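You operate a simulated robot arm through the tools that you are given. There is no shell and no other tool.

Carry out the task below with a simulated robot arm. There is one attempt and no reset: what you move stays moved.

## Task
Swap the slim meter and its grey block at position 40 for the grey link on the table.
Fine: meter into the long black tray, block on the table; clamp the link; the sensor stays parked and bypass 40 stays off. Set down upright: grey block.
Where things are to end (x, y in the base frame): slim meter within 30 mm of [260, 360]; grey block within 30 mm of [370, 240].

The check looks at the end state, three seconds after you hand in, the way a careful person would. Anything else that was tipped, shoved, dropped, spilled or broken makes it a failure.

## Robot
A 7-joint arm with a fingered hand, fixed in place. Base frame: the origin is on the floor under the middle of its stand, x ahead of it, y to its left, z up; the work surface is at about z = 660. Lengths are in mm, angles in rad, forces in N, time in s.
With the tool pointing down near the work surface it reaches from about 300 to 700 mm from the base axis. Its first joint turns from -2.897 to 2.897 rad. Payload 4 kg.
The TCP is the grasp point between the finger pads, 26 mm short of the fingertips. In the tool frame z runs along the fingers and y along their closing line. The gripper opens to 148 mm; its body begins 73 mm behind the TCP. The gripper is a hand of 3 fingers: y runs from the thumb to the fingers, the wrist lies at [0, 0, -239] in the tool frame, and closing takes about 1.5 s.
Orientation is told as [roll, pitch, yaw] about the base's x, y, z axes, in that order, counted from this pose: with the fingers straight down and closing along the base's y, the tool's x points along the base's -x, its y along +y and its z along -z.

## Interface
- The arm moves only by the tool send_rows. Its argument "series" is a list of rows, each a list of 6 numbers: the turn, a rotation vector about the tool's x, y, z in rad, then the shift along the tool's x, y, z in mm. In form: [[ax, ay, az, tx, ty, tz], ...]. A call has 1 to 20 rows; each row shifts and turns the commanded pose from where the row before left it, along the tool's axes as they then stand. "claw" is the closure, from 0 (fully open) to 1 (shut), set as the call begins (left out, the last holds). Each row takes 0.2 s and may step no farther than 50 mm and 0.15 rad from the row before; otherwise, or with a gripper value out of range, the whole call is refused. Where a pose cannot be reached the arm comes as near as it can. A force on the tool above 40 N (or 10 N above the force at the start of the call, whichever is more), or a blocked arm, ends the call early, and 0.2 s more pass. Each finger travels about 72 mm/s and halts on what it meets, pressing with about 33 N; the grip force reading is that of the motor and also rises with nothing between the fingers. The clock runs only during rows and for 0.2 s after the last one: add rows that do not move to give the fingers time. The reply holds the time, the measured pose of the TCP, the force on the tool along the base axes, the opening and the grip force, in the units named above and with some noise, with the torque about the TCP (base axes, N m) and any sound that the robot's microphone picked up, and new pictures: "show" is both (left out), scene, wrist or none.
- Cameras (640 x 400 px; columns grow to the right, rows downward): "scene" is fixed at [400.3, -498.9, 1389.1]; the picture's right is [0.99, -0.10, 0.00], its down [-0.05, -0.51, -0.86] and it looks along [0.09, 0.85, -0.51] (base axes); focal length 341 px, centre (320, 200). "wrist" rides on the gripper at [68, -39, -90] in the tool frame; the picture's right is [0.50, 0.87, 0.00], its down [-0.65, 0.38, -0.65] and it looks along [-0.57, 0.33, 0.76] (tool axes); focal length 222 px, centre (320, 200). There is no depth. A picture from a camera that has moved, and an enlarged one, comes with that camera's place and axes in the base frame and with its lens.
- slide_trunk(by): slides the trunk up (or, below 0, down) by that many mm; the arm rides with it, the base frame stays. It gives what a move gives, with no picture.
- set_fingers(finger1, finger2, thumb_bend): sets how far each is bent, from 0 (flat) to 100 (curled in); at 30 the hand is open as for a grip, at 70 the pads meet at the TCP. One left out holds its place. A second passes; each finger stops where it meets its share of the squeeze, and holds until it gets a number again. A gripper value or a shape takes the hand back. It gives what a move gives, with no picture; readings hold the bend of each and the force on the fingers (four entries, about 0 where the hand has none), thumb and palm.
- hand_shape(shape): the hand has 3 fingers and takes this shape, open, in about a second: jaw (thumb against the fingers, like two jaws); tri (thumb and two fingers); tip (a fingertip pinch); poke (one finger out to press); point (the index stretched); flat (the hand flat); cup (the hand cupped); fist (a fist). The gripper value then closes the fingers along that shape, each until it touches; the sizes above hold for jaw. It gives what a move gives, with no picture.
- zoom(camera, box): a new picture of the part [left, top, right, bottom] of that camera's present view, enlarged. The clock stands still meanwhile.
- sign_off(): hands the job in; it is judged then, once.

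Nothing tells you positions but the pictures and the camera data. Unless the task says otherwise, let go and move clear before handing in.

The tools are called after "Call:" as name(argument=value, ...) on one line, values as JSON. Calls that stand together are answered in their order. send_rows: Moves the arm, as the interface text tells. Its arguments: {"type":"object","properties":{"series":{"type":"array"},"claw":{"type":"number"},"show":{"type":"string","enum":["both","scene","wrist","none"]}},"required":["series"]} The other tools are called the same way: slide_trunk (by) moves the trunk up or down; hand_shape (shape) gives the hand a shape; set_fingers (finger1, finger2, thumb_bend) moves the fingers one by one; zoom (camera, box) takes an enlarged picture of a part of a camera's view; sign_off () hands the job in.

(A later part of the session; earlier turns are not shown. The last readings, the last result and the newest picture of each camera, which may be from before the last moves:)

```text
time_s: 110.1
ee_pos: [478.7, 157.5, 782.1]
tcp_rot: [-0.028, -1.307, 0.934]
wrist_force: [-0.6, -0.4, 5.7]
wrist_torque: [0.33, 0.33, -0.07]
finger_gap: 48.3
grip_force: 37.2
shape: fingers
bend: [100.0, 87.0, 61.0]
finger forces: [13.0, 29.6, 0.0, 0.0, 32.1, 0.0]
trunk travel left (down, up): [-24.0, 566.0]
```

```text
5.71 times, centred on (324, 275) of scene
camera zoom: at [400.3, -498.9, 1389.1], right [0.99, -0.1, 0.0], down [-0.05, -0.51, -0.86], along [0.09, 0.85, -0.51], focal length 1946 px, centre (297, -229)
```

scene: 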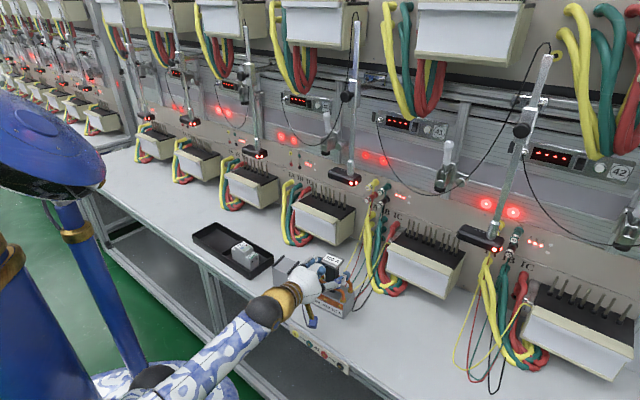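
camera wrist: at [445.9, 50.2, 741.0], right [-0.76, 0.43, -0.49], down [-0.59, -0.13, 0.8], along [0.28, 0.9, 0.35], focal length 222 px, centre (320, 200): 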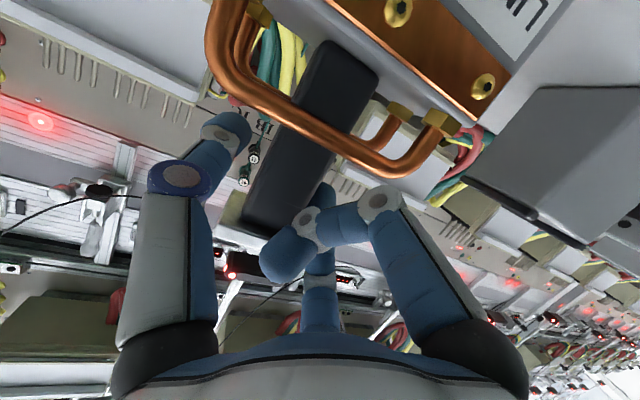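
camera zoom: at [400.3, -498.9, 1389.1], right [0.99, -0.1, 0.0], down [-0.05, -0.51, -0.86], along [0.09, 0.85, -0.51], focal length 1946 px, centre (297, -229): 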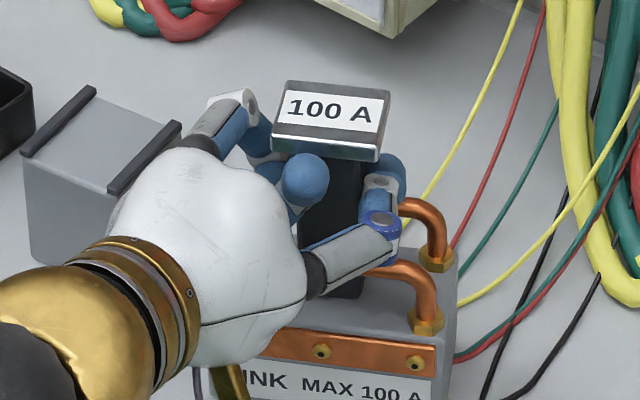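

The squeeze turned the link about 20° until the post wedged between the thumb and both fingers. It's now held firmly by three contacts at 30 N. I'll test with a small lift and check that it hangs level.

Call:
send_rows(series=[[0, 0, 0, -2.6, 0, -0.7], [0, 0, 0, -2.6, 0, -0.7], [0, 0, 0, -2.6, 0, -0.7], [0, 0, 0, 0, 0, 0]], show="both")

Call:
zoom(camera="scene", box=[290, 245, 370, 325])

Call:
zoom(camera="wrist", box=[160, 0, 480, 200])

```text
time_s: 111.1
ee_pos: [477.3, 158.3, 790.1]
tcp_rot: [-0.032, -1.305, 0.937]
wrist_force: [0.5, 1.2, -1.8]
wrist_torque: [0.24, 0.22, -0.04]
finger_gap: 48.8
grip_force: 36.2
shape: fingers
bend: [100.0, 87.0, 62.0]
finger forces: [13.6, 27.5, 0.1, 0.0, 30.0, 0.1]
trunk travel left (down, up): [-24.0, 566.0]
camera wrist: at [444.8, 50.5, 749.2], right [-0.76, 0.43, -0.49], down [-0.59, -0.13, 0.8], along [0.28, 0.9, 0.35], focal length 222 px, centre (320, 200)
```

scene: 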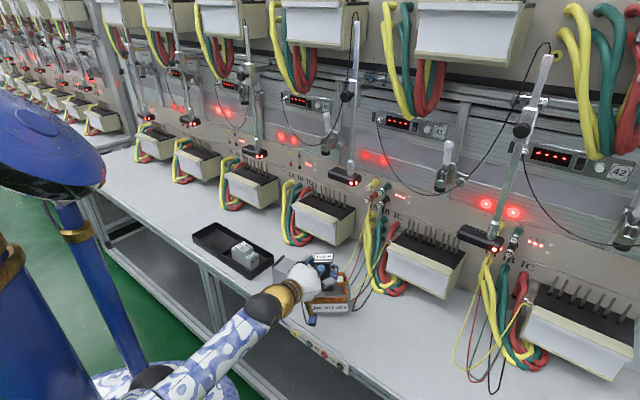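
wrist: 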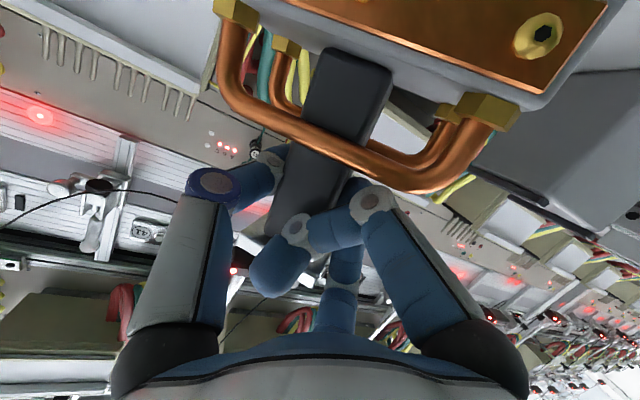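

```text
5.00 times, centred on (330, 285) of scene
camera zoom: at [400.3, -498.9, 1389.1], right [0.99, -0.1, 0.0], down [-0.05, -0.51, -0.86], along [0.09, 0.85, -0.51], focal length 1703 px, centre (270, -225)
```

zoom: 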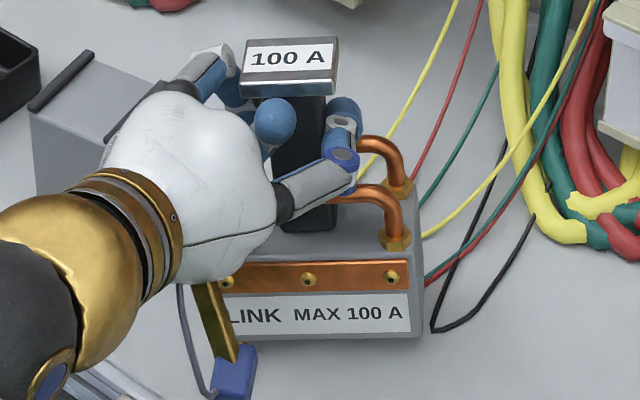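

```text
2.00 times, centred on (320, 100) of wrist
camera zoom: at [444.8, 50.5, 749.2], right [-0.76, 0.43, -0.49], down [-0.59, -0.13, 0.8], along [0.28, 0.9, 0.35], focal length 444 px, centre (320, 400)
```

zoom: 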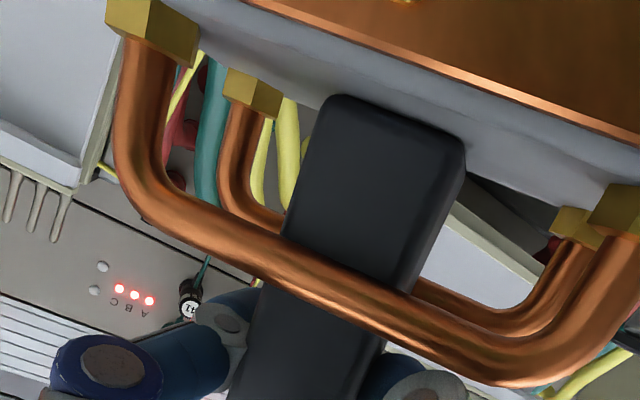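

The link swivelled further in this two-finger hold, so it isn't precise enough for seating. I'll set it back down and regrip by the cap instead: its 36 mm edges will fix the heading, and the two fingers can straddle the cap edge.

Call:
send_rows(series=[[0, 0, 0, 2.6, 0, 0.7], [0, 0, 0, 2.6, 0, 0.7], [0, 0, 0, 2.0, 0, 0.5], [0, 0, 0, 0, 0, 0]], show="none")

Call:
set_fingers(finger2=74, thumb_bend=54)

Call:
set_fingers(finger2=66, thumb_bend=46)

Call:
zoom(camera="scene", box=[290, 245, 370, 325])

Call:
zoom(camera="wrist", box=[160, 0, 480, 200])

```text
time_s: 112.1
ee_pos: [476.1, 158.1, 783.7]
tcp_rot: [-0.026, -1.307, 0.933]
wrist_force: [2.0, -1.5, 15.4]
wrist_torque: [0.36, 0.54, 0.02]
finger_gap: 51.2
grip_force: 44.8
shape: fingers
bend: [100.0, 89.0, 61.0]
finger forces: [16.4, 36.7, 0.1, 0.1, 36.5, 0.0]
trunk travel left (down, up): [-24.0, 566.0]
```

```text
time_s: 113.1
ee_pos: [476.9, 157.6, 783.6]
tcp_rot: [-0.028, -1.305, 0.935]
wrist_force: [-0.7, 1.2, -2.6]
wrist_torque: [-0.01, 0.07, 0.01]
finger_gap: 53.5
grip_force: 1.6
shape: fingers
bend: [100.0, 74.0, 53.0]
finger forces: [0.0, 1.8, 0.0, 0.1, 1.5, 0.1]
trunk travel left (down, up): [-24.0, 566.0]
```

```text
time_s: 114.1
ee_pos: [477.3, 157.6, 782.6]
tcp_rot: [-0.03, -1.307, 0.935]
wrist_force: [0.7, -0.4, 0.2]
wrist_torque: [0.03, -0.01, 0.01]
finger_gap: 59.6
grip_force: 0.0
shape: fingers
bend: [100.0, 66.0, 46.0]
finger forces: [0.1, 0.1, 0.1, 0.0, 0.1, 0.0]
trunk travel left (down, up): [-24.0, 566.0]
```

```text
5.00 times, centred on (330, 285) of scene
camera zoom: at [400.3, -498.9, 1389.1], right [0.99, -0.1, 0.0], down [-0.05, -0.51, -0.86], along [0.09, 0.85, -0.51], focal length 1703 px, centre (270, -225)
```

zoom: 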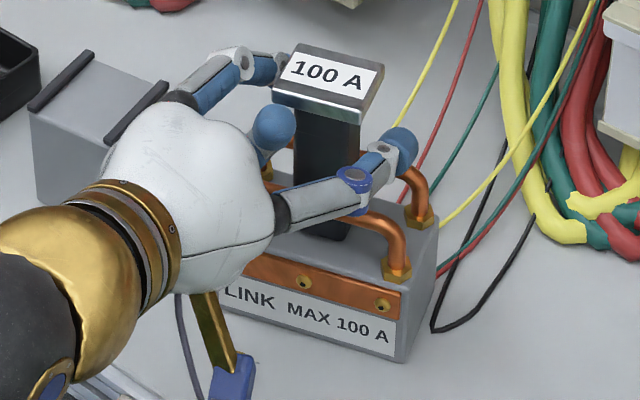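

```text
2.00 times, centred on (320, 100) of wrist
camera zoom: at [443.9, 50.7, 742.3], right [-0.76, 0.43, -0.49], down [-0.59, -0.13, 0.8], along [0.28, 0.9, 0.35], focal length 444 px, centre (320, 400)
```

zoom: 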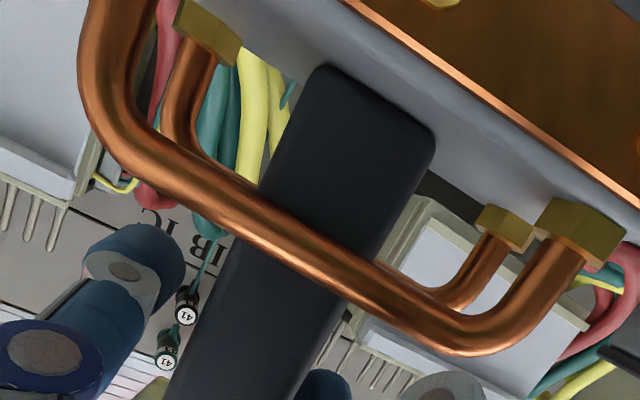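

Call:
send_rows(series=[[0, 0, 0, 5.8, 0, -21.7], [0, 0, 0, 5.8, 0, -21.7], [0, 0, 0, 5.8, 0, -21.7], [0, 0, 0, 5.8, 0, -21.7], [0, 0, 0, -30, 0, -8], [0, -0.13, 0, 0, 0, 0], [0, -0.13, 0, 0, 0, 0]], show="both")

Call:
set_fingers(finger1=72, finger2=72, thumb_bend=36)

Call:
zoom(camera="scene", box=[300, 245, 364, 285])

Call:
zoom(camera="scene", box=[300, 280, 364, 320])

Call:
zoom(camera="wrist", box=[160, 0, 480, 200])

```text
time_s: 115.7
ee_pos: [420.9, 85.8, 815.0]
tcp_rot: [-1.133, -1.561, 2.041]
wrist_force: [-1.0, 1.1, 0.4]
wrist_torque: [-0.01, -0.02, 0.04]
finger_gap: 59.5
grip_force: 0.1
shape: fingers
bend: [100.0, 66.0, 46.0]
finger forces: [0.0, 0.0, 0.0, 0.1, 0.1, 0.0]
trunk travel left (down, up): [-24.0, 566.0]
camera wrist: at [397.3, -9.5, 748.2], right [-0.68, 0.53, -0.51], down [-0.7, -0.28, 0.65], along [0.21, 0.8, 0.56], focal length 222 px, centre (320, 200)
```

scene: 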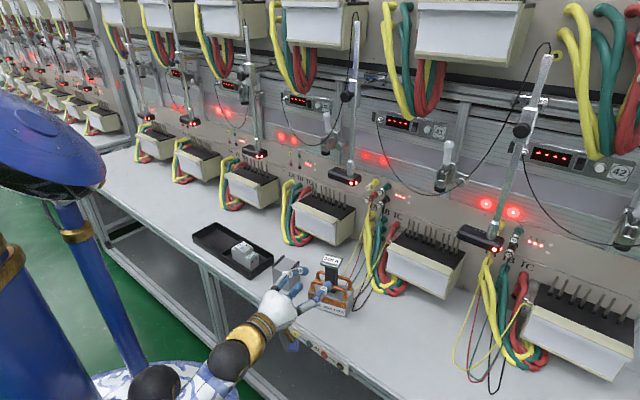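
wrist: 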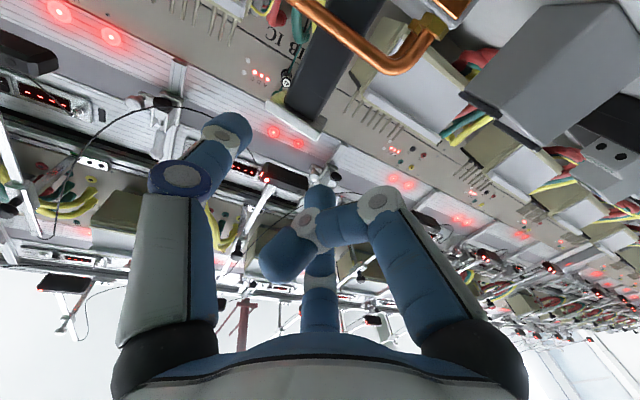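

```text
time_s: 116.7
ee_pos: [420.8, 86.6, 814.2]
tcp_rot: [-0.996, -1.562, 1.904]
wrist_force: [-0.3, 0.0, 0.0]
wrist_torque: [0.0, -0.01, 0.03]
finger_gap: 56.7
grip_force: 0.1
shape: fingers
bend: [72.0, 71.0, 36.0]
finger forces: [0.0, 0.1, 0.1, 0.0, 0.0, 0.0]
trunk travel left (down, up): [-24.0, 566.0]
```

```text
10.00 times, centred on (332, 265) of scene
camera zoom: at [400.3, -498.9, 1389.1], right [0.99, -0.1, 0.0], down [-0.05, -0.51, -0.86], along [0.09, 0.85, -0.51], focal length 3406 px, centre (200, -450)
```

zoom: 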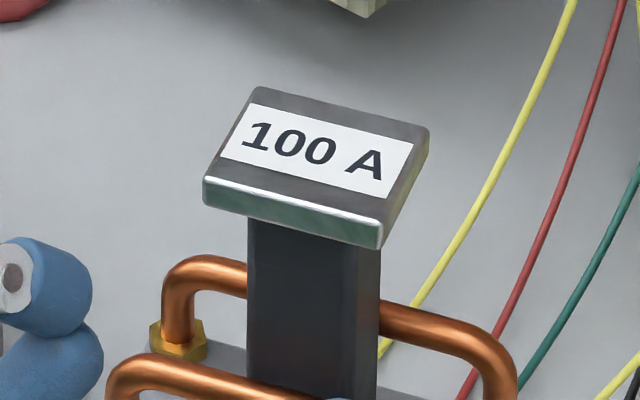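

```text
10.00 times, centred on (332, 300) of scene
camera zoom: at [400.3, -498.9, 1389.1], right [0.99, -0.1, 0.0], down [-0.05, -0.51, -0.86], along [0.09, 0.85, -0.51], focal length 3406 px, centre (200, -800)
```

zoom: 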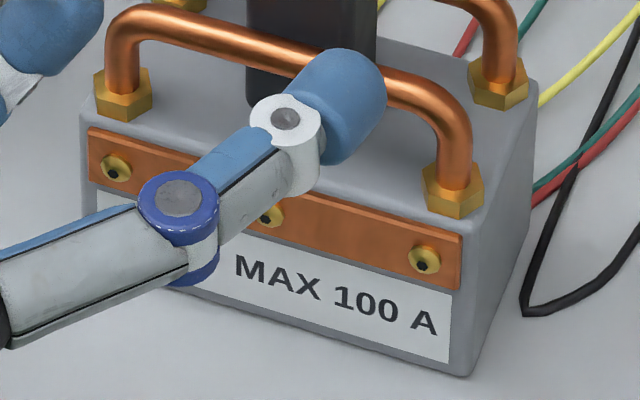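

```text
2.00 times, centred on (320, 100) of wrist
camera zoom: at [397.3, -9.5, 748.1], right [-0.68, 0.53, -0.51], down [-0.7, -0.28, 0.66], along [0.21, 0.8, 0.56], focal length 444 px, centre (320, 400)
```

zoom: 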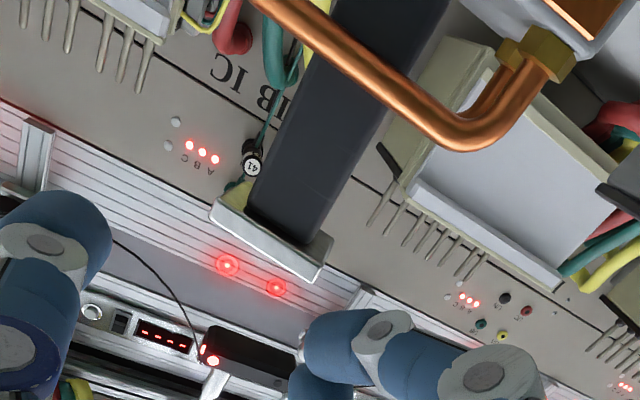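

The link now sits at about (499, 153), turned to 63°. The two fingertips touch side by side, so they can straddle the cap's left edge. I'll line up level with the cap.

Call:
set_fingers(thumb_bend=33)

Call:
send_rows(series=[[-0.095, 0, 0, 0, 0, 0], [-0.095, 0, 0, 0, 0, 0], [0, 0, 0, -1, -4.2, 0], [0, 0, 0, 0, 0, 0]], show="both")

Call:
zoom(camera="scene", box=[284, 240, 364, 300])

Call:
zoom(camera="wrist", box=[160, 0, 480, 200])

```text
time_s: 117.7
ee_pos: [421.2, 85.9, 815.4]
tcp_rot: [-0.993, -1.562, 1.902]
wrist_force: [0.5, 0.2, 0.5]
wrist_torque: [-0.01, 0.01, -0.01]
finger_gap: 62.5
grip_force: 0.0
shape: fingers
bend: [72.0, 71.0, 33.0]
finger forces: [0.1, 0.1, 0.0, 0.0, 0.0, 0.0]
trunk travel left (down, up): [-24.0, 566.0]
```

```text
time_s: 118.7
ee_pos: [424.2, 84.8, 815.7]
tcp_rot: [-0.807, -1.561, 1.906]
wrist_force: [-0.8, 0.5, 0.9]
wrist_torque: [-0.05, 0.03, 0.01]
finger_gap: 62.3
grip_force: 0.0
shape: fingers
bend: [72.0, 71.0, 33.0]
finger forces: [0.0, 0.1, 0.1, 0.0, 0.0, 0.0]
trunk travel left (down, up): [-24.0, 566.0]
camera wrist: at [419.7, -14.3, 748.9], right [-0.77, 0.39, -0.51], down [-0.64, -0.4, 0.66], along [0.05, 0.83, 0.56], focal length 222 px, centre (320, 200)
```

scene: 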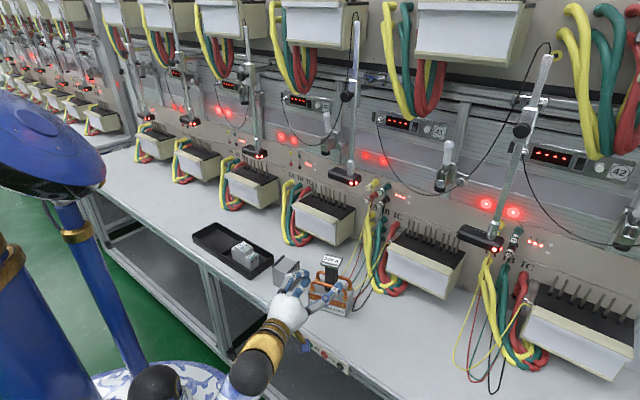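
wrist: 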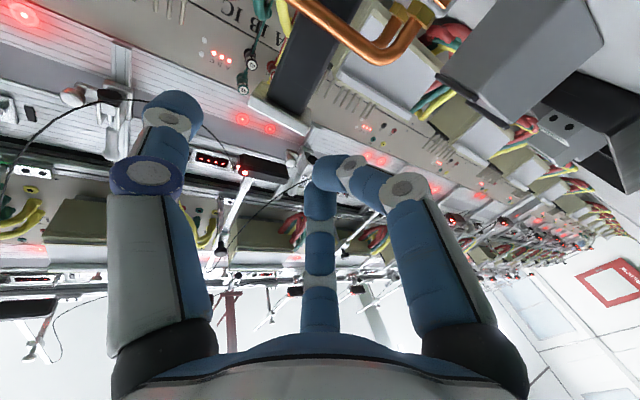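

```text
6.67 times, centred on (324, 270) of scene
camera zoom: at [400.3, -498.9, 1389.1], right [0.99, -0.1, 0.0], down [-0.05, -0.51, -0.86], along [0.09, 0.85, -0.51], focal length 2271 px, centre (293, -267)
```

zoom: 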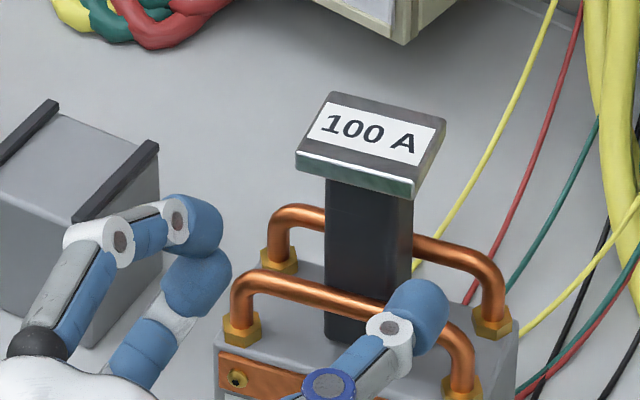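

```text
2.00 times, centred on (320, 100) of wrist
camera zoom: at [419.7, -14.3, 748.9], right [-0.77, 0.39, -0.51], down [-0.64, -0.4, 0.66], along [0.05, 0.83, 0.56], focal length 444 px, centre (320, 400)
```

zoom: 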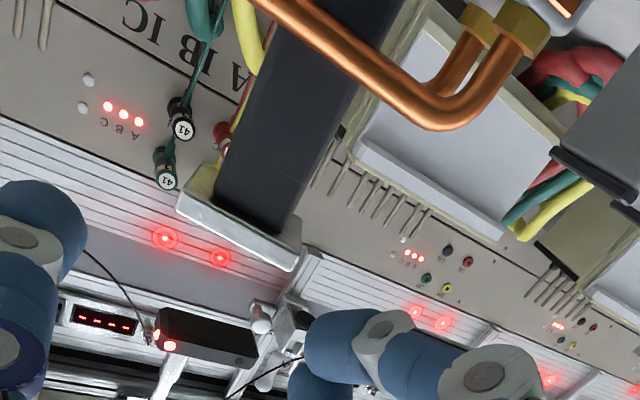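

Clearance around the cap is tight on the finger side. I'll open the thumb further and shift left 5 mm before moving in.

Call:
set_fingers(thumb_bend=26)

Call:
send_rows(series=[[0, 0, 0, 0, 5, 0], [0, 0, 0, 0, 0, 22], [0, 0, 0, 0, 0, 22]], show="both")

Call:
zoom(camera="scene", box=[284, 240, 364, 300])

Call:
zoom(camera="wrist", box=[160, 20, 480, 220])

```text
time_s: 119.7
ee_pos: [424.8, 84.7, 815.7]
tcp_rot: [-0.805, -1.563, 1.903]
wrist_force: [-0.2, 0.3, -0.5]
wrist_torque: [0.01, 0.01, 0.0]
finger_gap: 72.3
grip_force: 0.1
shape: fingers
bend: [72.0, 71.0, 26.0]
finger forces: [0.1, 0.1, 0.0, 0.1, 0.0, 0.0]
trunk travel left (down, up): [-24.0, 566.0]
```

```text
time_s: 120.5
ee_pos: [442.1, 125.7, 816.6]
tcp_rot: [-0.797, -1.562, 1.894]
wrist_force: [-1.2, 0.6, 0.1]
wrist_torque: [-0.01, 0.02, -0.01]
finger_gap: 72.2
grip_force: 0.1
shape: fingers
bend: [72.0, 71.0, 26.0]
finger forces: [0.0, 0.1, 0.0, 0.0, 0.1, 0.1]
trunk travel left (down, up): [-24.0, 566.0]
camera wrist: at [435.7, 26.9, 750.2], right [-0.77, 0.39, -0.51], down [-0.64, -0.4, 0.66], along [0.05, 0.83, 0.56], focal length 222 px, centre (320, 200)
```

scene: 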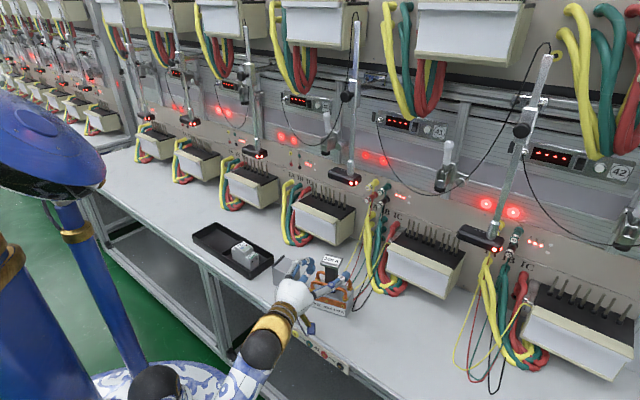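
wrist: 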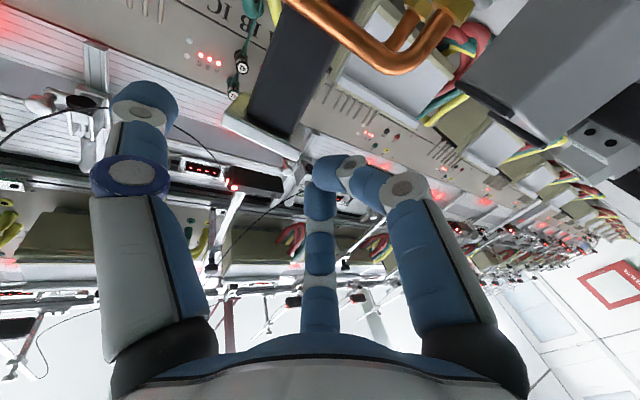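

```text
6.67 times, centred on (324, 270) of scene
camera zoom: at [400.3, -498.9, 1389.1], right [0.99, -0.1, 0.0], down [-0.05, -0.51, -0.86], along [0.09, 0.85, -0.51], focal length 2271 px, centre (293, -267)
```

zoom: 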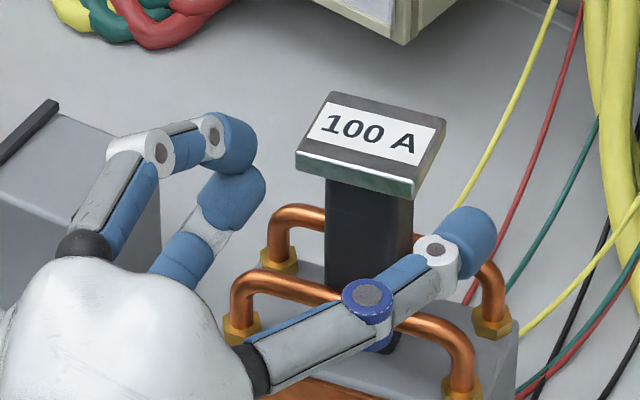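

```text
2.00 times, centred on (320, 120) of wrist
camera zoom: at [435.7, 26.9, 750.2], right [-0.77, 0.39, -0.51], down [-0.64, -0.4, 0.66], along [0.05, 0.83, 0.56], focal length 444 px, centre (320, 360)
```

zoom: 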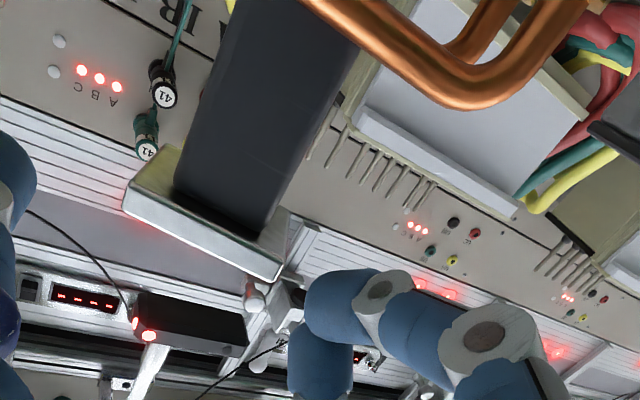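

Call:
send_rows(series=[[0, 0, 0, 1.5, 0, 21], [0, 0, 0, 1, 0, 21]], show="both")

Call:
zoom(camera="scene", box=[294, 240, 358, 290])

Call:
zoom(camera="wrist", box=[160, 40, 480, 240])

```text
time_s: 121.1
ee_pos: [460.4, 162.8, 813.6]
tcp_rot: [-0.843, -1.562, 1.94]
wrist_force: [-0.1, 0.2, -0.3]
wrist_torque: [0.0, 0.01, 0.0]
finger_gap: 72.2
grip_force: 0.0
shape: fingers
bend: [72.0, 71.0, 26.0]
finger forces: [0.1, 0.1, 0.1, 0.0, 0.0, 0.1]
trunk travel left (down, up): [-24.0, 566.0]
camera wrist: at [455.3, 63.7, 746.9], right [-0.77, 0.39, -0.51], down [-0.64, -0.4, 0.66], along [0.05, 0.83, 0.56], focal length 222 px, centre (320, 200)
```

scene: 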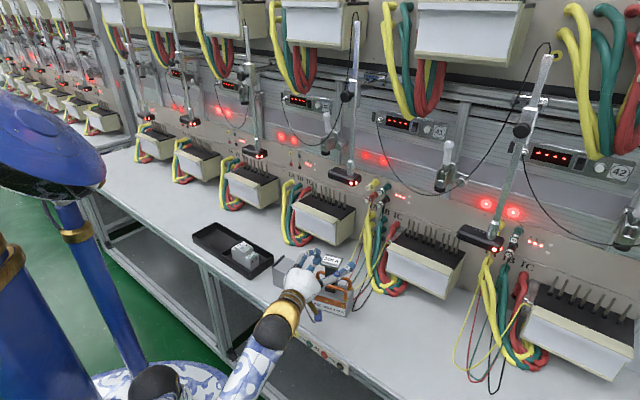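
wrist: 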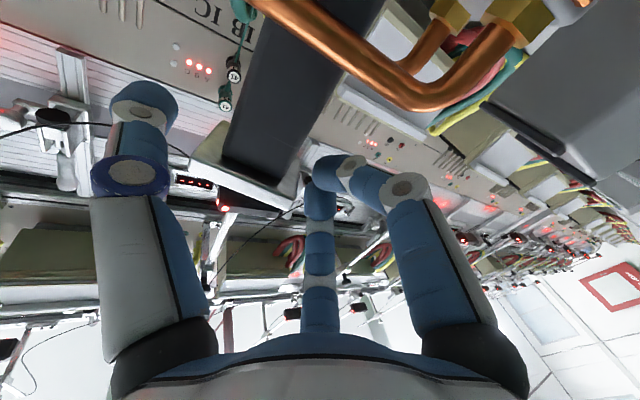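

```text
8.00 times, centred on (326, 265) of scene
camera zoom: at [400.3, -498.9, 1389.1], right [0.99, -0.1, 0.0], down [-0.05, -0.51, -0.86], along [0.09, 0.85, -0.51], focal length 2725 px, centre (272, -320)
```

zoom: 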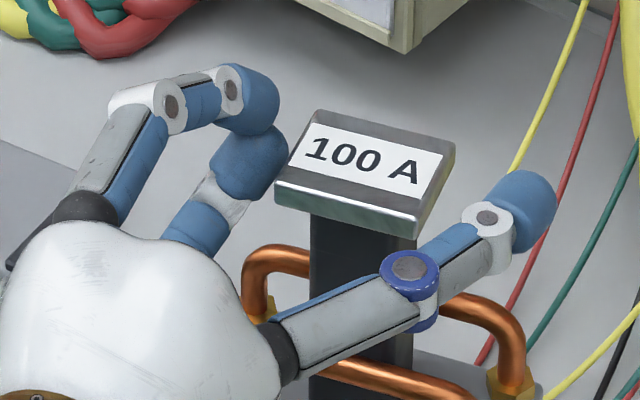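

```text
2.00 times, centred on (320, 140) of wrist
camera zoom: at [455.3, 63.7, 746.9], right [-0.77, 0.39, -0.51], down [-0.64, -0.4, 0.66], along [0.05, 0.83, 0.56], focal length 444 px, centre (320, 320)
```

zoom: 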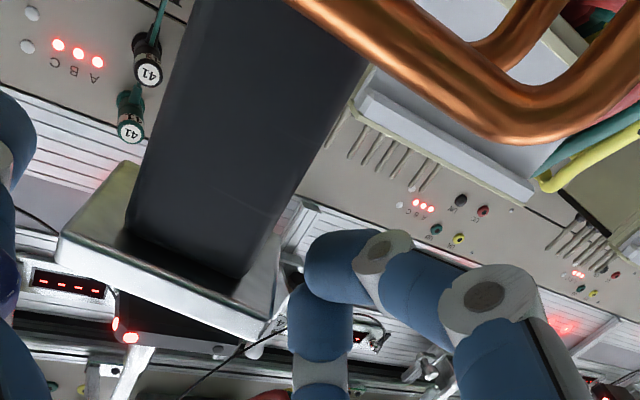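

The fingertips are beside the cap with the groove at its mid-height. I'll ease right until the fingers just touch, so the thumb won't tip the link.

Call:
send_rows(series=[[0, 0, 0, 0, -4, 0], [0, 0, 0, 0, 0, 0]], show="none")

Call:
send_rows(series=[[0, 0, 0, 0, -1.5, 0], [0, 0, 0, 0, 0, 0]], show="none")

Call:
zoom(camera="wrist", box=[240, 80, 400, 180])

Call:
zoom(camera="scene", box=[304, 245, 352, 275])

```text
time_s: 121.7
ee_pos: [464.3, 160.6, 813.0]
tcp_rot: [-0.782, -1.561, 1.881]
wrist_force: [0.0, 0.0, 0.2]
wrist_torque: [-0.01, -0.02, 0.0]
finger_gap: 72.1
grip_force: 0.0
shape: fingers
bend: [72.0, 71.0, 26.0]
finger forces: [0.0, 0.0, 0.0, 0.0, 0.0, 0.0]
trunk travel left (down, up): [-24.0, 566.0]
```

```text
time_s: 122.3
ee_pos: [464.6, 160.7, 814.3]
tcp_rot: [-0.798, -1.56, 1.895]
wrist_force: [-0.5, -0.9, 0.2]
wrist_torque: [0.0, -0.05, 0.04]
finger_gap: 72.4
grip_force: 0.1
shape: fingers
bend: [72.0, 71.0, 26.0]
finger forces: [0.0, 0.0, 0.1, 0.0, 0.0, 0.0]
trunk travel left (down, up): [-24.0, 566.0]
```

```text
4.00 times, centred on (320, 130) of wrist
camera zoom: at [459.8, 61.4, 746.5], right [-0.77, 0.39, -0.51], down [-0.64, -0.4, 0.66], along [0.05, 0.83, 0.56], focal length 888 px, centre (320, 480)
```

zoom: 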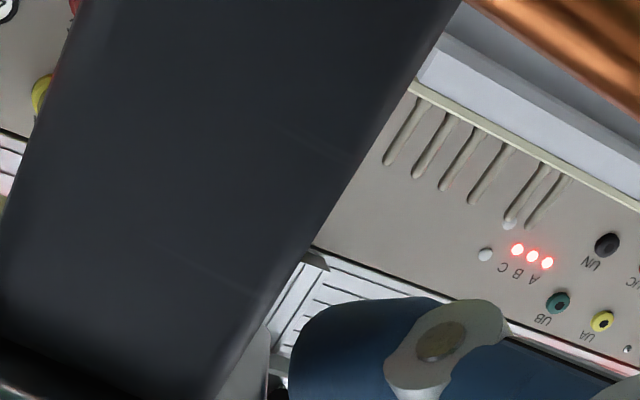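

```text
13.33 times, centred on (328, 260) of scene
camera zoom: at [400.3, -498.9, 1389.1], right [0.99, -0.1, 0.0], down [-0.05, -0.51, -0.86], along [0.09, 0.85, -0.51], focal length 4541 px, centre (213, -600)
```

zoom: 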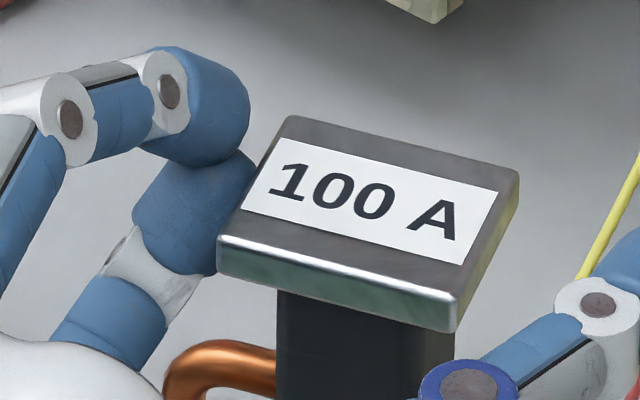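

Call:
send_rows(series=[[0, 0, 0, 0, -1.5, 0], [0, 0, 0, 0, 0, 0]], show="none")

Call:
send_rows(series=[[0, 0, 0, 0, -1.5, 0], [0, 0, 0, 0, 0, 0]], show="none")

Call:
zoom(camera="scene", box=[304, 245, 352, 275])

```text
time_s: 122.9
ee_pos: [465.4, 159.4, 813.6]
tcp_rot: [-0.805, -1.563, 1.901]
wrist_force: [-1.5, 0.2, 1.2]
wrist_torque: [0.02, -0.01, 0.0]
finger_gap: 72.2
grip_force: 0.0
shape: fingers
bend: [72.0, 71.0, 26.0]
finger forces: [0.0, 0.0, 0.1, 0.0, 0.0, 0.1]
trunk travel left (down, up): [-24.0, 566.0]
```

```text
time_s: 123.5
ee_pos: [467.7, 159.5, 812.4]
tcp_rot: [-0.807, -1.561, 1.903]
wrist_force: [0.1, 0.9, 0.6]
wrist_torque: [0.03, 0.01, 0.0]
finger_gap: 72.9
grip_force: 0.1
shape: fingers
bend: [72.0, 71.0, 26.0]
finger forces: [0.0, 0.0, 0.1, 0.0, 0.0, 0.0]
trunk travel left (down, up): [-24.0, 566.0]
```

```text
13.33 times, centred on (328, 260) of scene
camera zoom: at [400.3, -498.9, 1389.1], right [0.99, -0.1, 0.0], down [-0.05, -0.51, -0.86], along [0.09, 0.85, -0.51], focal length 4541 px, centre (213, -600)
```

zoom: 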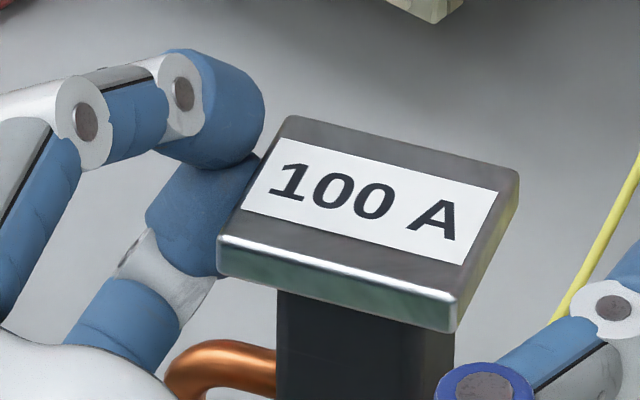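

Call:
send_rows(series=[[0, 0, 0, -1.5, -1.5, 0], [0, 0, 0, 0, 0, 0]], show="none")

Call:
set_fingers(thumb_bend=36)

Call:
zoom(camera="scene", box=[304, 245, 368, 285])

Call:
zoom(camera="wrist", box=[160, 40, 480, 240])

```text
time_s: 124.1
ee_pos: [469.7, 158.3, 815.4]
tcp_rot: [-0.809, -1.562, 1.907]
wrist_force: [-1.1, -0.2, -1.1]
wrist_torque: [-0.02, 0.01, 0.0]
finger_gap: 73.5
grip_force: 0.0
shape: fingers
bend: [72.0, 71.0, 26.0]
finger forces: [0.0, 0.0, 0.0, 0.0, 0.0, 0.0]
trunk travel left (down, up): [-24.0, 566.0]
```

```text
time_s: 125.1
ee_pos: [469.4, 159.3, 815.0]
tcp_rot: [-0.802, -1.561, 1.9]
wrist_force: [-0.4, 0.1, -0.5]
wrist_torque: [-0.02, -0.01, 0.0]
finger_gap: 58.6
grip_force: 0.0
shape: fingers
bend: [72.0, 71.0, 36.0]
finger forces: [0.0, 0.0, 0.0, 0.0, 0.0, 0.1]
trunk travel left (down, up): [-24.0, 566.0]
```

```text
10.00 times, centred on (336, 265) of scene
camera zoom: at [400.3, -498.9, 1389.1], right [0.99, -0.1, 0.0], down [-0.05, -0.51, -0.86], along [0.09, 0.85, -0.51], focal length 3406 px, centre (160, -450)
```

zoom: 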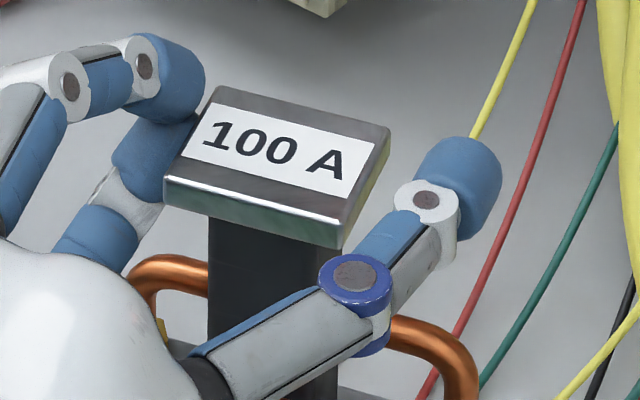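

```text
2.00 times, centred on (320, 140) of wrist
camera zoom: at [463.8, 59.8, 748.5], right [-0.77, 0.39, -0.51], down [-0.64, -0.4, 0.66], along [0.05, 0.83, 0.56], focal length 444 px, centre (320, 320)
```

zoom: 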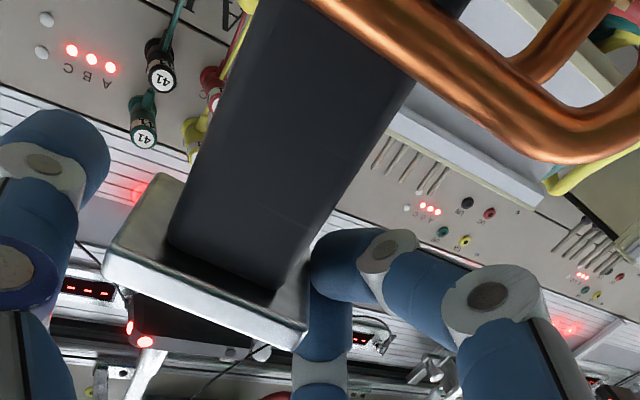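

Fingers are beside the cap's left edge and the thumb approaches the right edge. Now I'll close the thumb gently.

Call:
set_fingers(thumb_bend=42)

Call:
set_fingers(thumb_bend=47)

Call:
zoom(camera="scene", box=[304, 245, 368, 285])

Call:
zoom(camera="wrist", box=[160, 40, 480, 240])

```text
time_s: 126.1
ee_pos: [470.6, 158.6, 813.9]
tcp_rot: [-0.799, -1.561, 1.896]
wrist_force: [0.1, 0.2, -0.1]
wrist_torque: [0.01, -0.02, 0.02]
finger_gap: 48.5
grip_force: 0.4
shape: fingers
bend: [72.0, 71.0, 42.0]
finger forces: [0.1, 0.0, 0.0, 0.1, 0.8, 0.0]
trunk travel left (down, up): [-24.0, 566.0]
```

```text
time_s: 127.1
ee_pos: [469.8, 158.7, 815.1]
tcp_rot: [-0.8, -1.562, 1.899]
wrist_force: [0.5, -0.9, 0.1]
wrist_torque: [0.0, 0.02, -0.01]
finger_gap: 46.0
grip_force: 3.5
shape: fingers
bend: [71.0, 71.0, 45.0]
finger forces: [3.9, 0.0, 0.1, 0.0, 4.3, 0.1]
trunk travel left (down, up): [-24.0, 566.0]
```

```text
10.00 times, centred on (336, 265) of scene
camera zoom: at [400.3, -498.9, 1389.1], right [0.99, -0.1, 0.0], down [-0.05, -0.51, -0.86], along [0.09, 0.85, -0.51], focal length 3406 px, centre (160, -450)
```

zoom: 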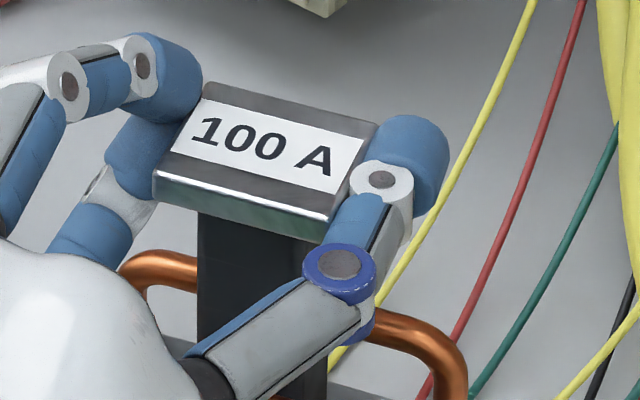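

```text
2.00 times, centred on (320, 140) of wrist
camera zoom: at [463.9, 59.7, 748.4], right [-0.77, 0.39, -0.51], down [-0.64, -0.4, 0.66], along [0.05, 0.83, 0.56], focal length 444 px, centre (320, 320)
```

zoom: 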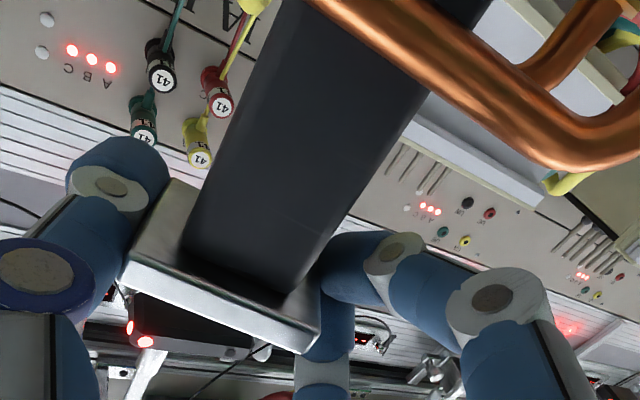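

The cap touches the lower finger but not yet the upper one. I'll lower the hand 2 mm to centre the groove, then close firmly.

Call:
send_rows(series=[[0, 0, 0, 1, 0, 0], [0, 0, 0, 1, 0, 0], [0, 0, 0, 0, 0, 0]], show="none")

Call:
set_fingers(finger1=80, finger2=80, thumb_bend=60)

Call:
zoom(camera="scene", box=[304, 245, 368, 285])

Call:
zoom(camera="wrist", box=[160, 40, 480, 240])

```text
time_s: 127.9
ee_pos: [468.7, 159.3, 812.9]
tcp_rot: [-0.847, -1.563, 1.945]
wrist_force: [1.3, -0.9, 5.5]
wrist_torque: [-0.02, -0.15, -0.05]
finger_gap: 46.2
grip_force: 2.1
shape: fingers
bend: [71.0, 71.0, 45.0]
finger forces: [0.0, 0.0, 0.1, 0.0, 4.6, 0.0]
trunk travel left (down, up): [-24.0, 566.0]
```

```text
time_s: 128.9
ee_pos: [469.9, 158.7, 813.7]
tcp_rot: [-0.799, -1.561, 1.897]
wrist_force: [1.1, 0.0, 2.0]
wrist_torque: [-0.01, -0.14, -0.04]
finger_gap: 44.1
grip_force: 24.3
shape: fingers
bend: [76.0, 75.0, 50.0]
finger forces: [14.4, 14.3, 0.0, 0.0, 19.1, 0.0]
trunk travel left (down, up): [-24.0, 566.0]
```

```text
10.00 times, centred on (336, 265) of scene
camera zoom: at [400.3, -498.9, 1389.1], right [0.99, -0.1, 0.0], down [-0.05, -0.51, -0.86], along [0.09, 0.85, -0.51], focal length 3406 px, centre (160, -450)
```

zoom: 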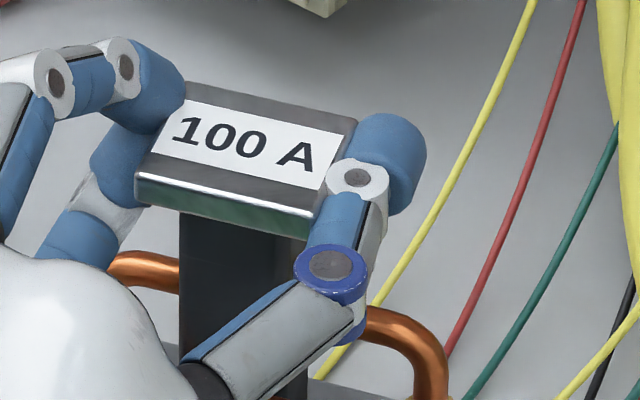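

```text
2.00 times, centred on (320, 140) of wrist
camera zoom: at [463.6, 60.1, 746.4], right [-0.77, 0.39, -0.51], down [-0.64, -0.4, 0.66], along [0.05, 0.83, 0.56], focal length 444 px, centre (320, 320)
```

zoom: 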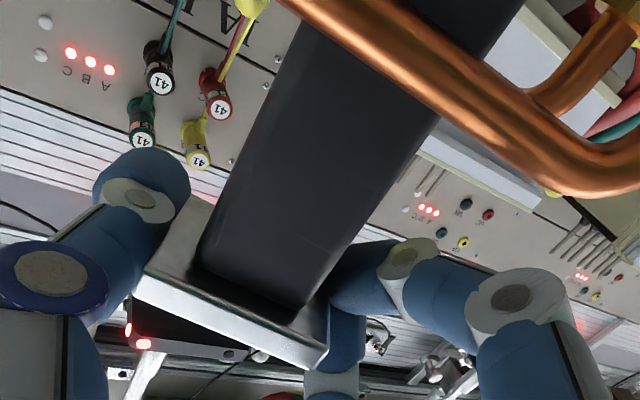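

All three contacts now share the load (14, 14 and 19 N), so the cap edge is captured between the fingers. Test lift.

Call:
send_rows(series=[[0, 0, 0, -2.5, 0, 0], [0, 0, 0, -3, 0, 0], [0, 0, 0, -3, 0, 0], [0, 0, 0, -3, 0, 0], [0, 0, 0, 0, 0, 0]], show="both")

Call:
zoom(camera="scene", box=[290, 240, 370, 320])

Call:
zoom(camera="wrist", box=[160, 40, 480, 240])

```text
time_s: 130.1
ee_pos: [469.6, 159.6, 822.7]
tcp_rot: [-0.751, -1.562, 1.852]
wrist_force: [-0.5, -0.3, -3.4]
wrist_torque: [-0.01, 0.11, 0.03]
finger_gap: 44.1
grip_force: 24.5
shape: fingers
bend: [76.0, 75.0, 50.0]
finger forces: [15.3, 14.6, 0.0, 0.0, 18.6, 0.1]
trunk travel left (down, up): [-24.0, 566.0]
camera wrist: at [463.6, 60.7, 757.4], right [-0.77, 0.39, -0.51], down [-0.64, -0.4, 0.66], along [0.05, 0.83, 0.56], focal length 222 px, centre (320, 200)
```

scene: 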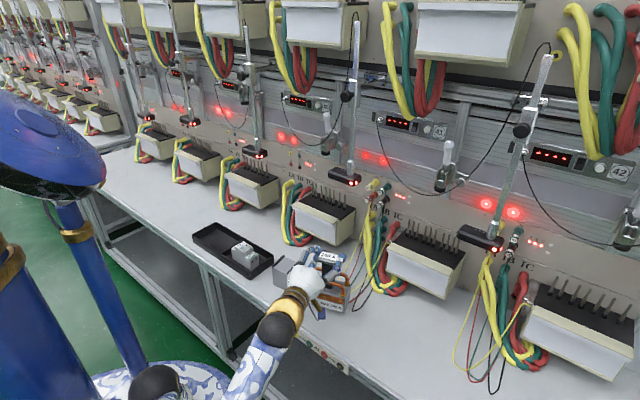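
wrist: 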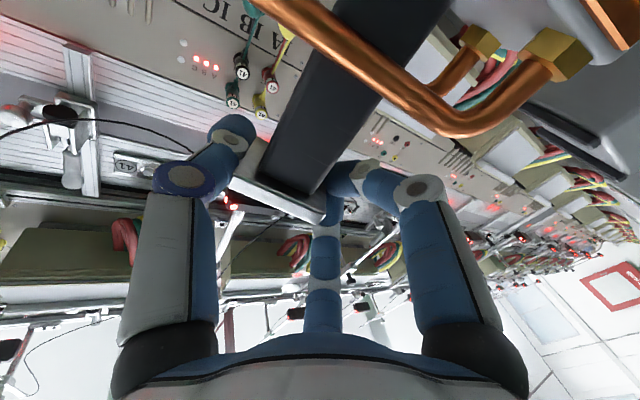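

```text
5.00 times, centred on (330, 280) of scene
camera zoom: at [400.3, -498.9, 1389.1], right [0.99, -0.1, 0.0], down [-0.05, -0.51, -0.86], along [0.09, 0.85, -0.51], focal length 1703 px, centre (270, -200)
```

zoom: 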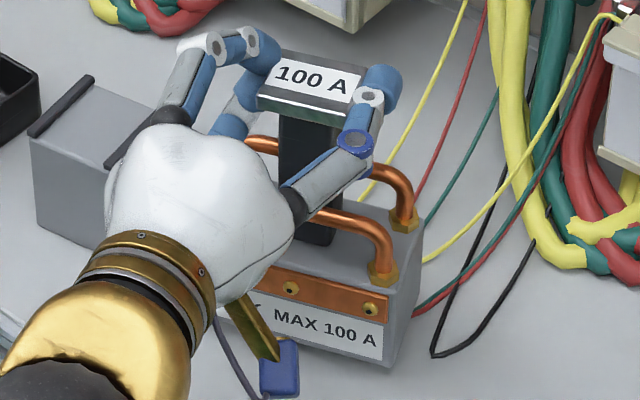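

```text
2.00 times, centred on (320, 140) of wrist
camera zoom: at [463.6, 60.7, 757.4], right [-0.77, 0.39, -0.51], down [-0.64, -0.4, 0.66], along [0.05, 0.83, 0.56], focal length 444 px, centre (320, 320)
```

zoom: 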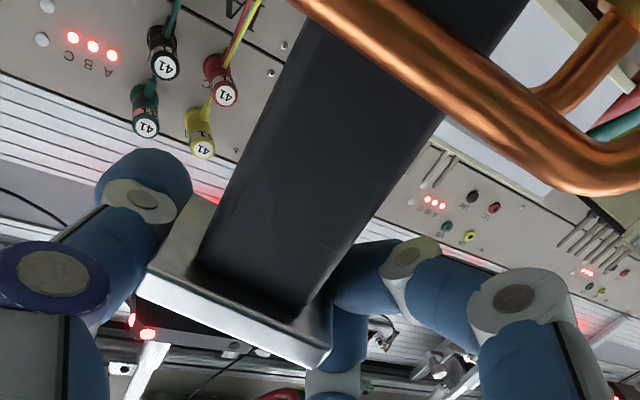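

The link lifts cleanly and hangs upright, weighing about 0.35 kg. I'll raise it well clear and measure its pose in the hand.

Call:
send_rows(series=[[0, 0, 0, -15, 0, 0], [0, 0, 0, -20, 0, 0], [0, 0, 0, -25, 0, 0], [0, 0, 0, -25, 0, 0], [0, 0, 0, -25, 0, 0], [0, 0, 0, -25, 0, 0], [0, 0, 0, -15, 0, 0], [0, 0, 0, 0, 0, 0]], show="both")

Call:
zoom(camera="scene", box=[295, 190, 375, 290])

Call:
zoom(camera="wrist", box=[160, 0, 560, 240])

```text
time_s: 131.9
ee_pos: [469.4, 160.3, 974.7]
tcp_rot: [-0.8, -1.561, 1.9]
wrist_force: [0.2, 0.3, -3.8]
wrist_torque: [0.03, 0.1, 0.01]
finger_gap: 43.7
grip_force: 24.4
shape: fingers
bend: [76.0, 75.0, 50.0]
finger forces: [15.1, 14.6, 0.0, 0.1, 18.5, 0.0]
trunk travel left (down, up): [-24.0, 566.0]
camera wrist: at [463.9, 61.8, 908.6], right [-0.77, 0.39, -0.51], down [-0.64, -0.4, 0.66], along [0.05, 0.83, 0.56], focal length 222 px, centre (320, 200)
```

scene: 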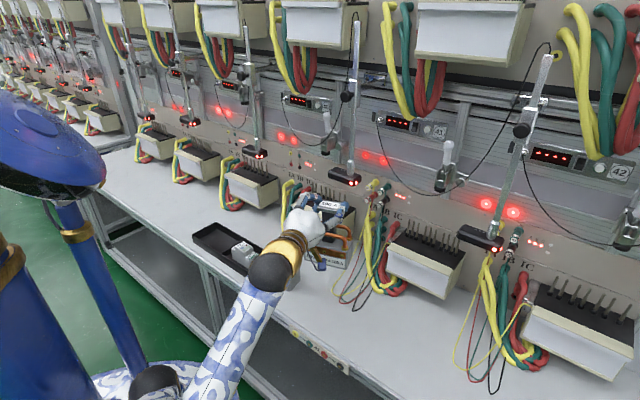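
wrist: 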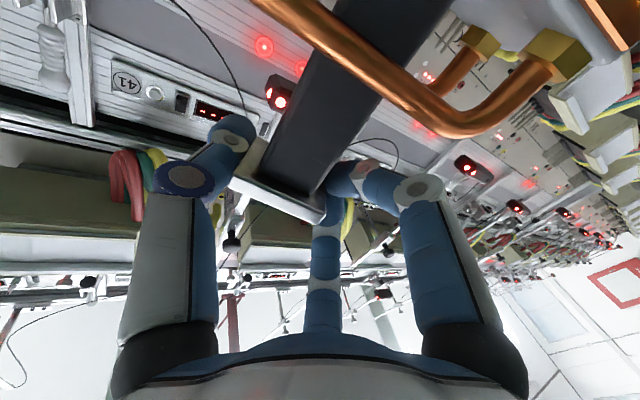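

```text
4.00 times, centred on (335, 240) of scene
camera zoom: at [400.3, -498.9, 1389.1], right [0.99, -0.1, 0.0], down [-0.05, -0.51, -0.86], along [0.09, 0.85, -0.51], focal length 1362 px, centre (260, 40)
```

zoom: 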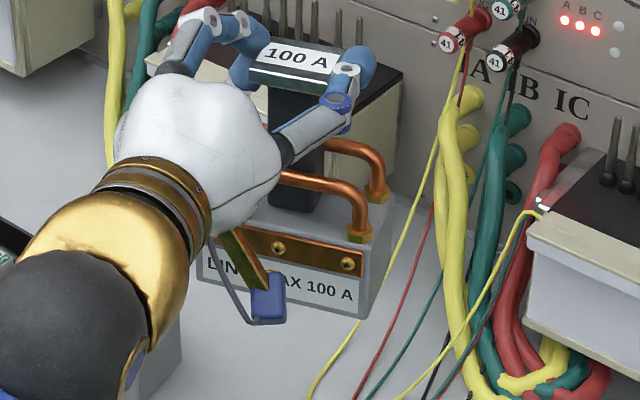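

```text
1.60 times, centred on (360, 120) of wrist
camera zoom: at [463.9, 61.8, 908.6], right [-0.77, 0.39, -0.51], down [-0.64, -0.4, 0.66], along [0.05, 0.83, 0.56], focal length 355 px, centre (256, 328)
```

zoom: 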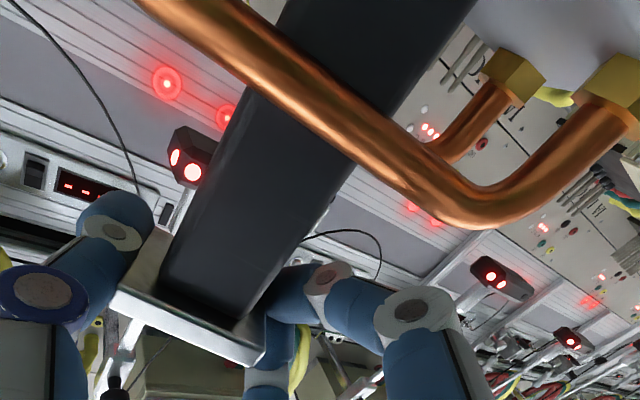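

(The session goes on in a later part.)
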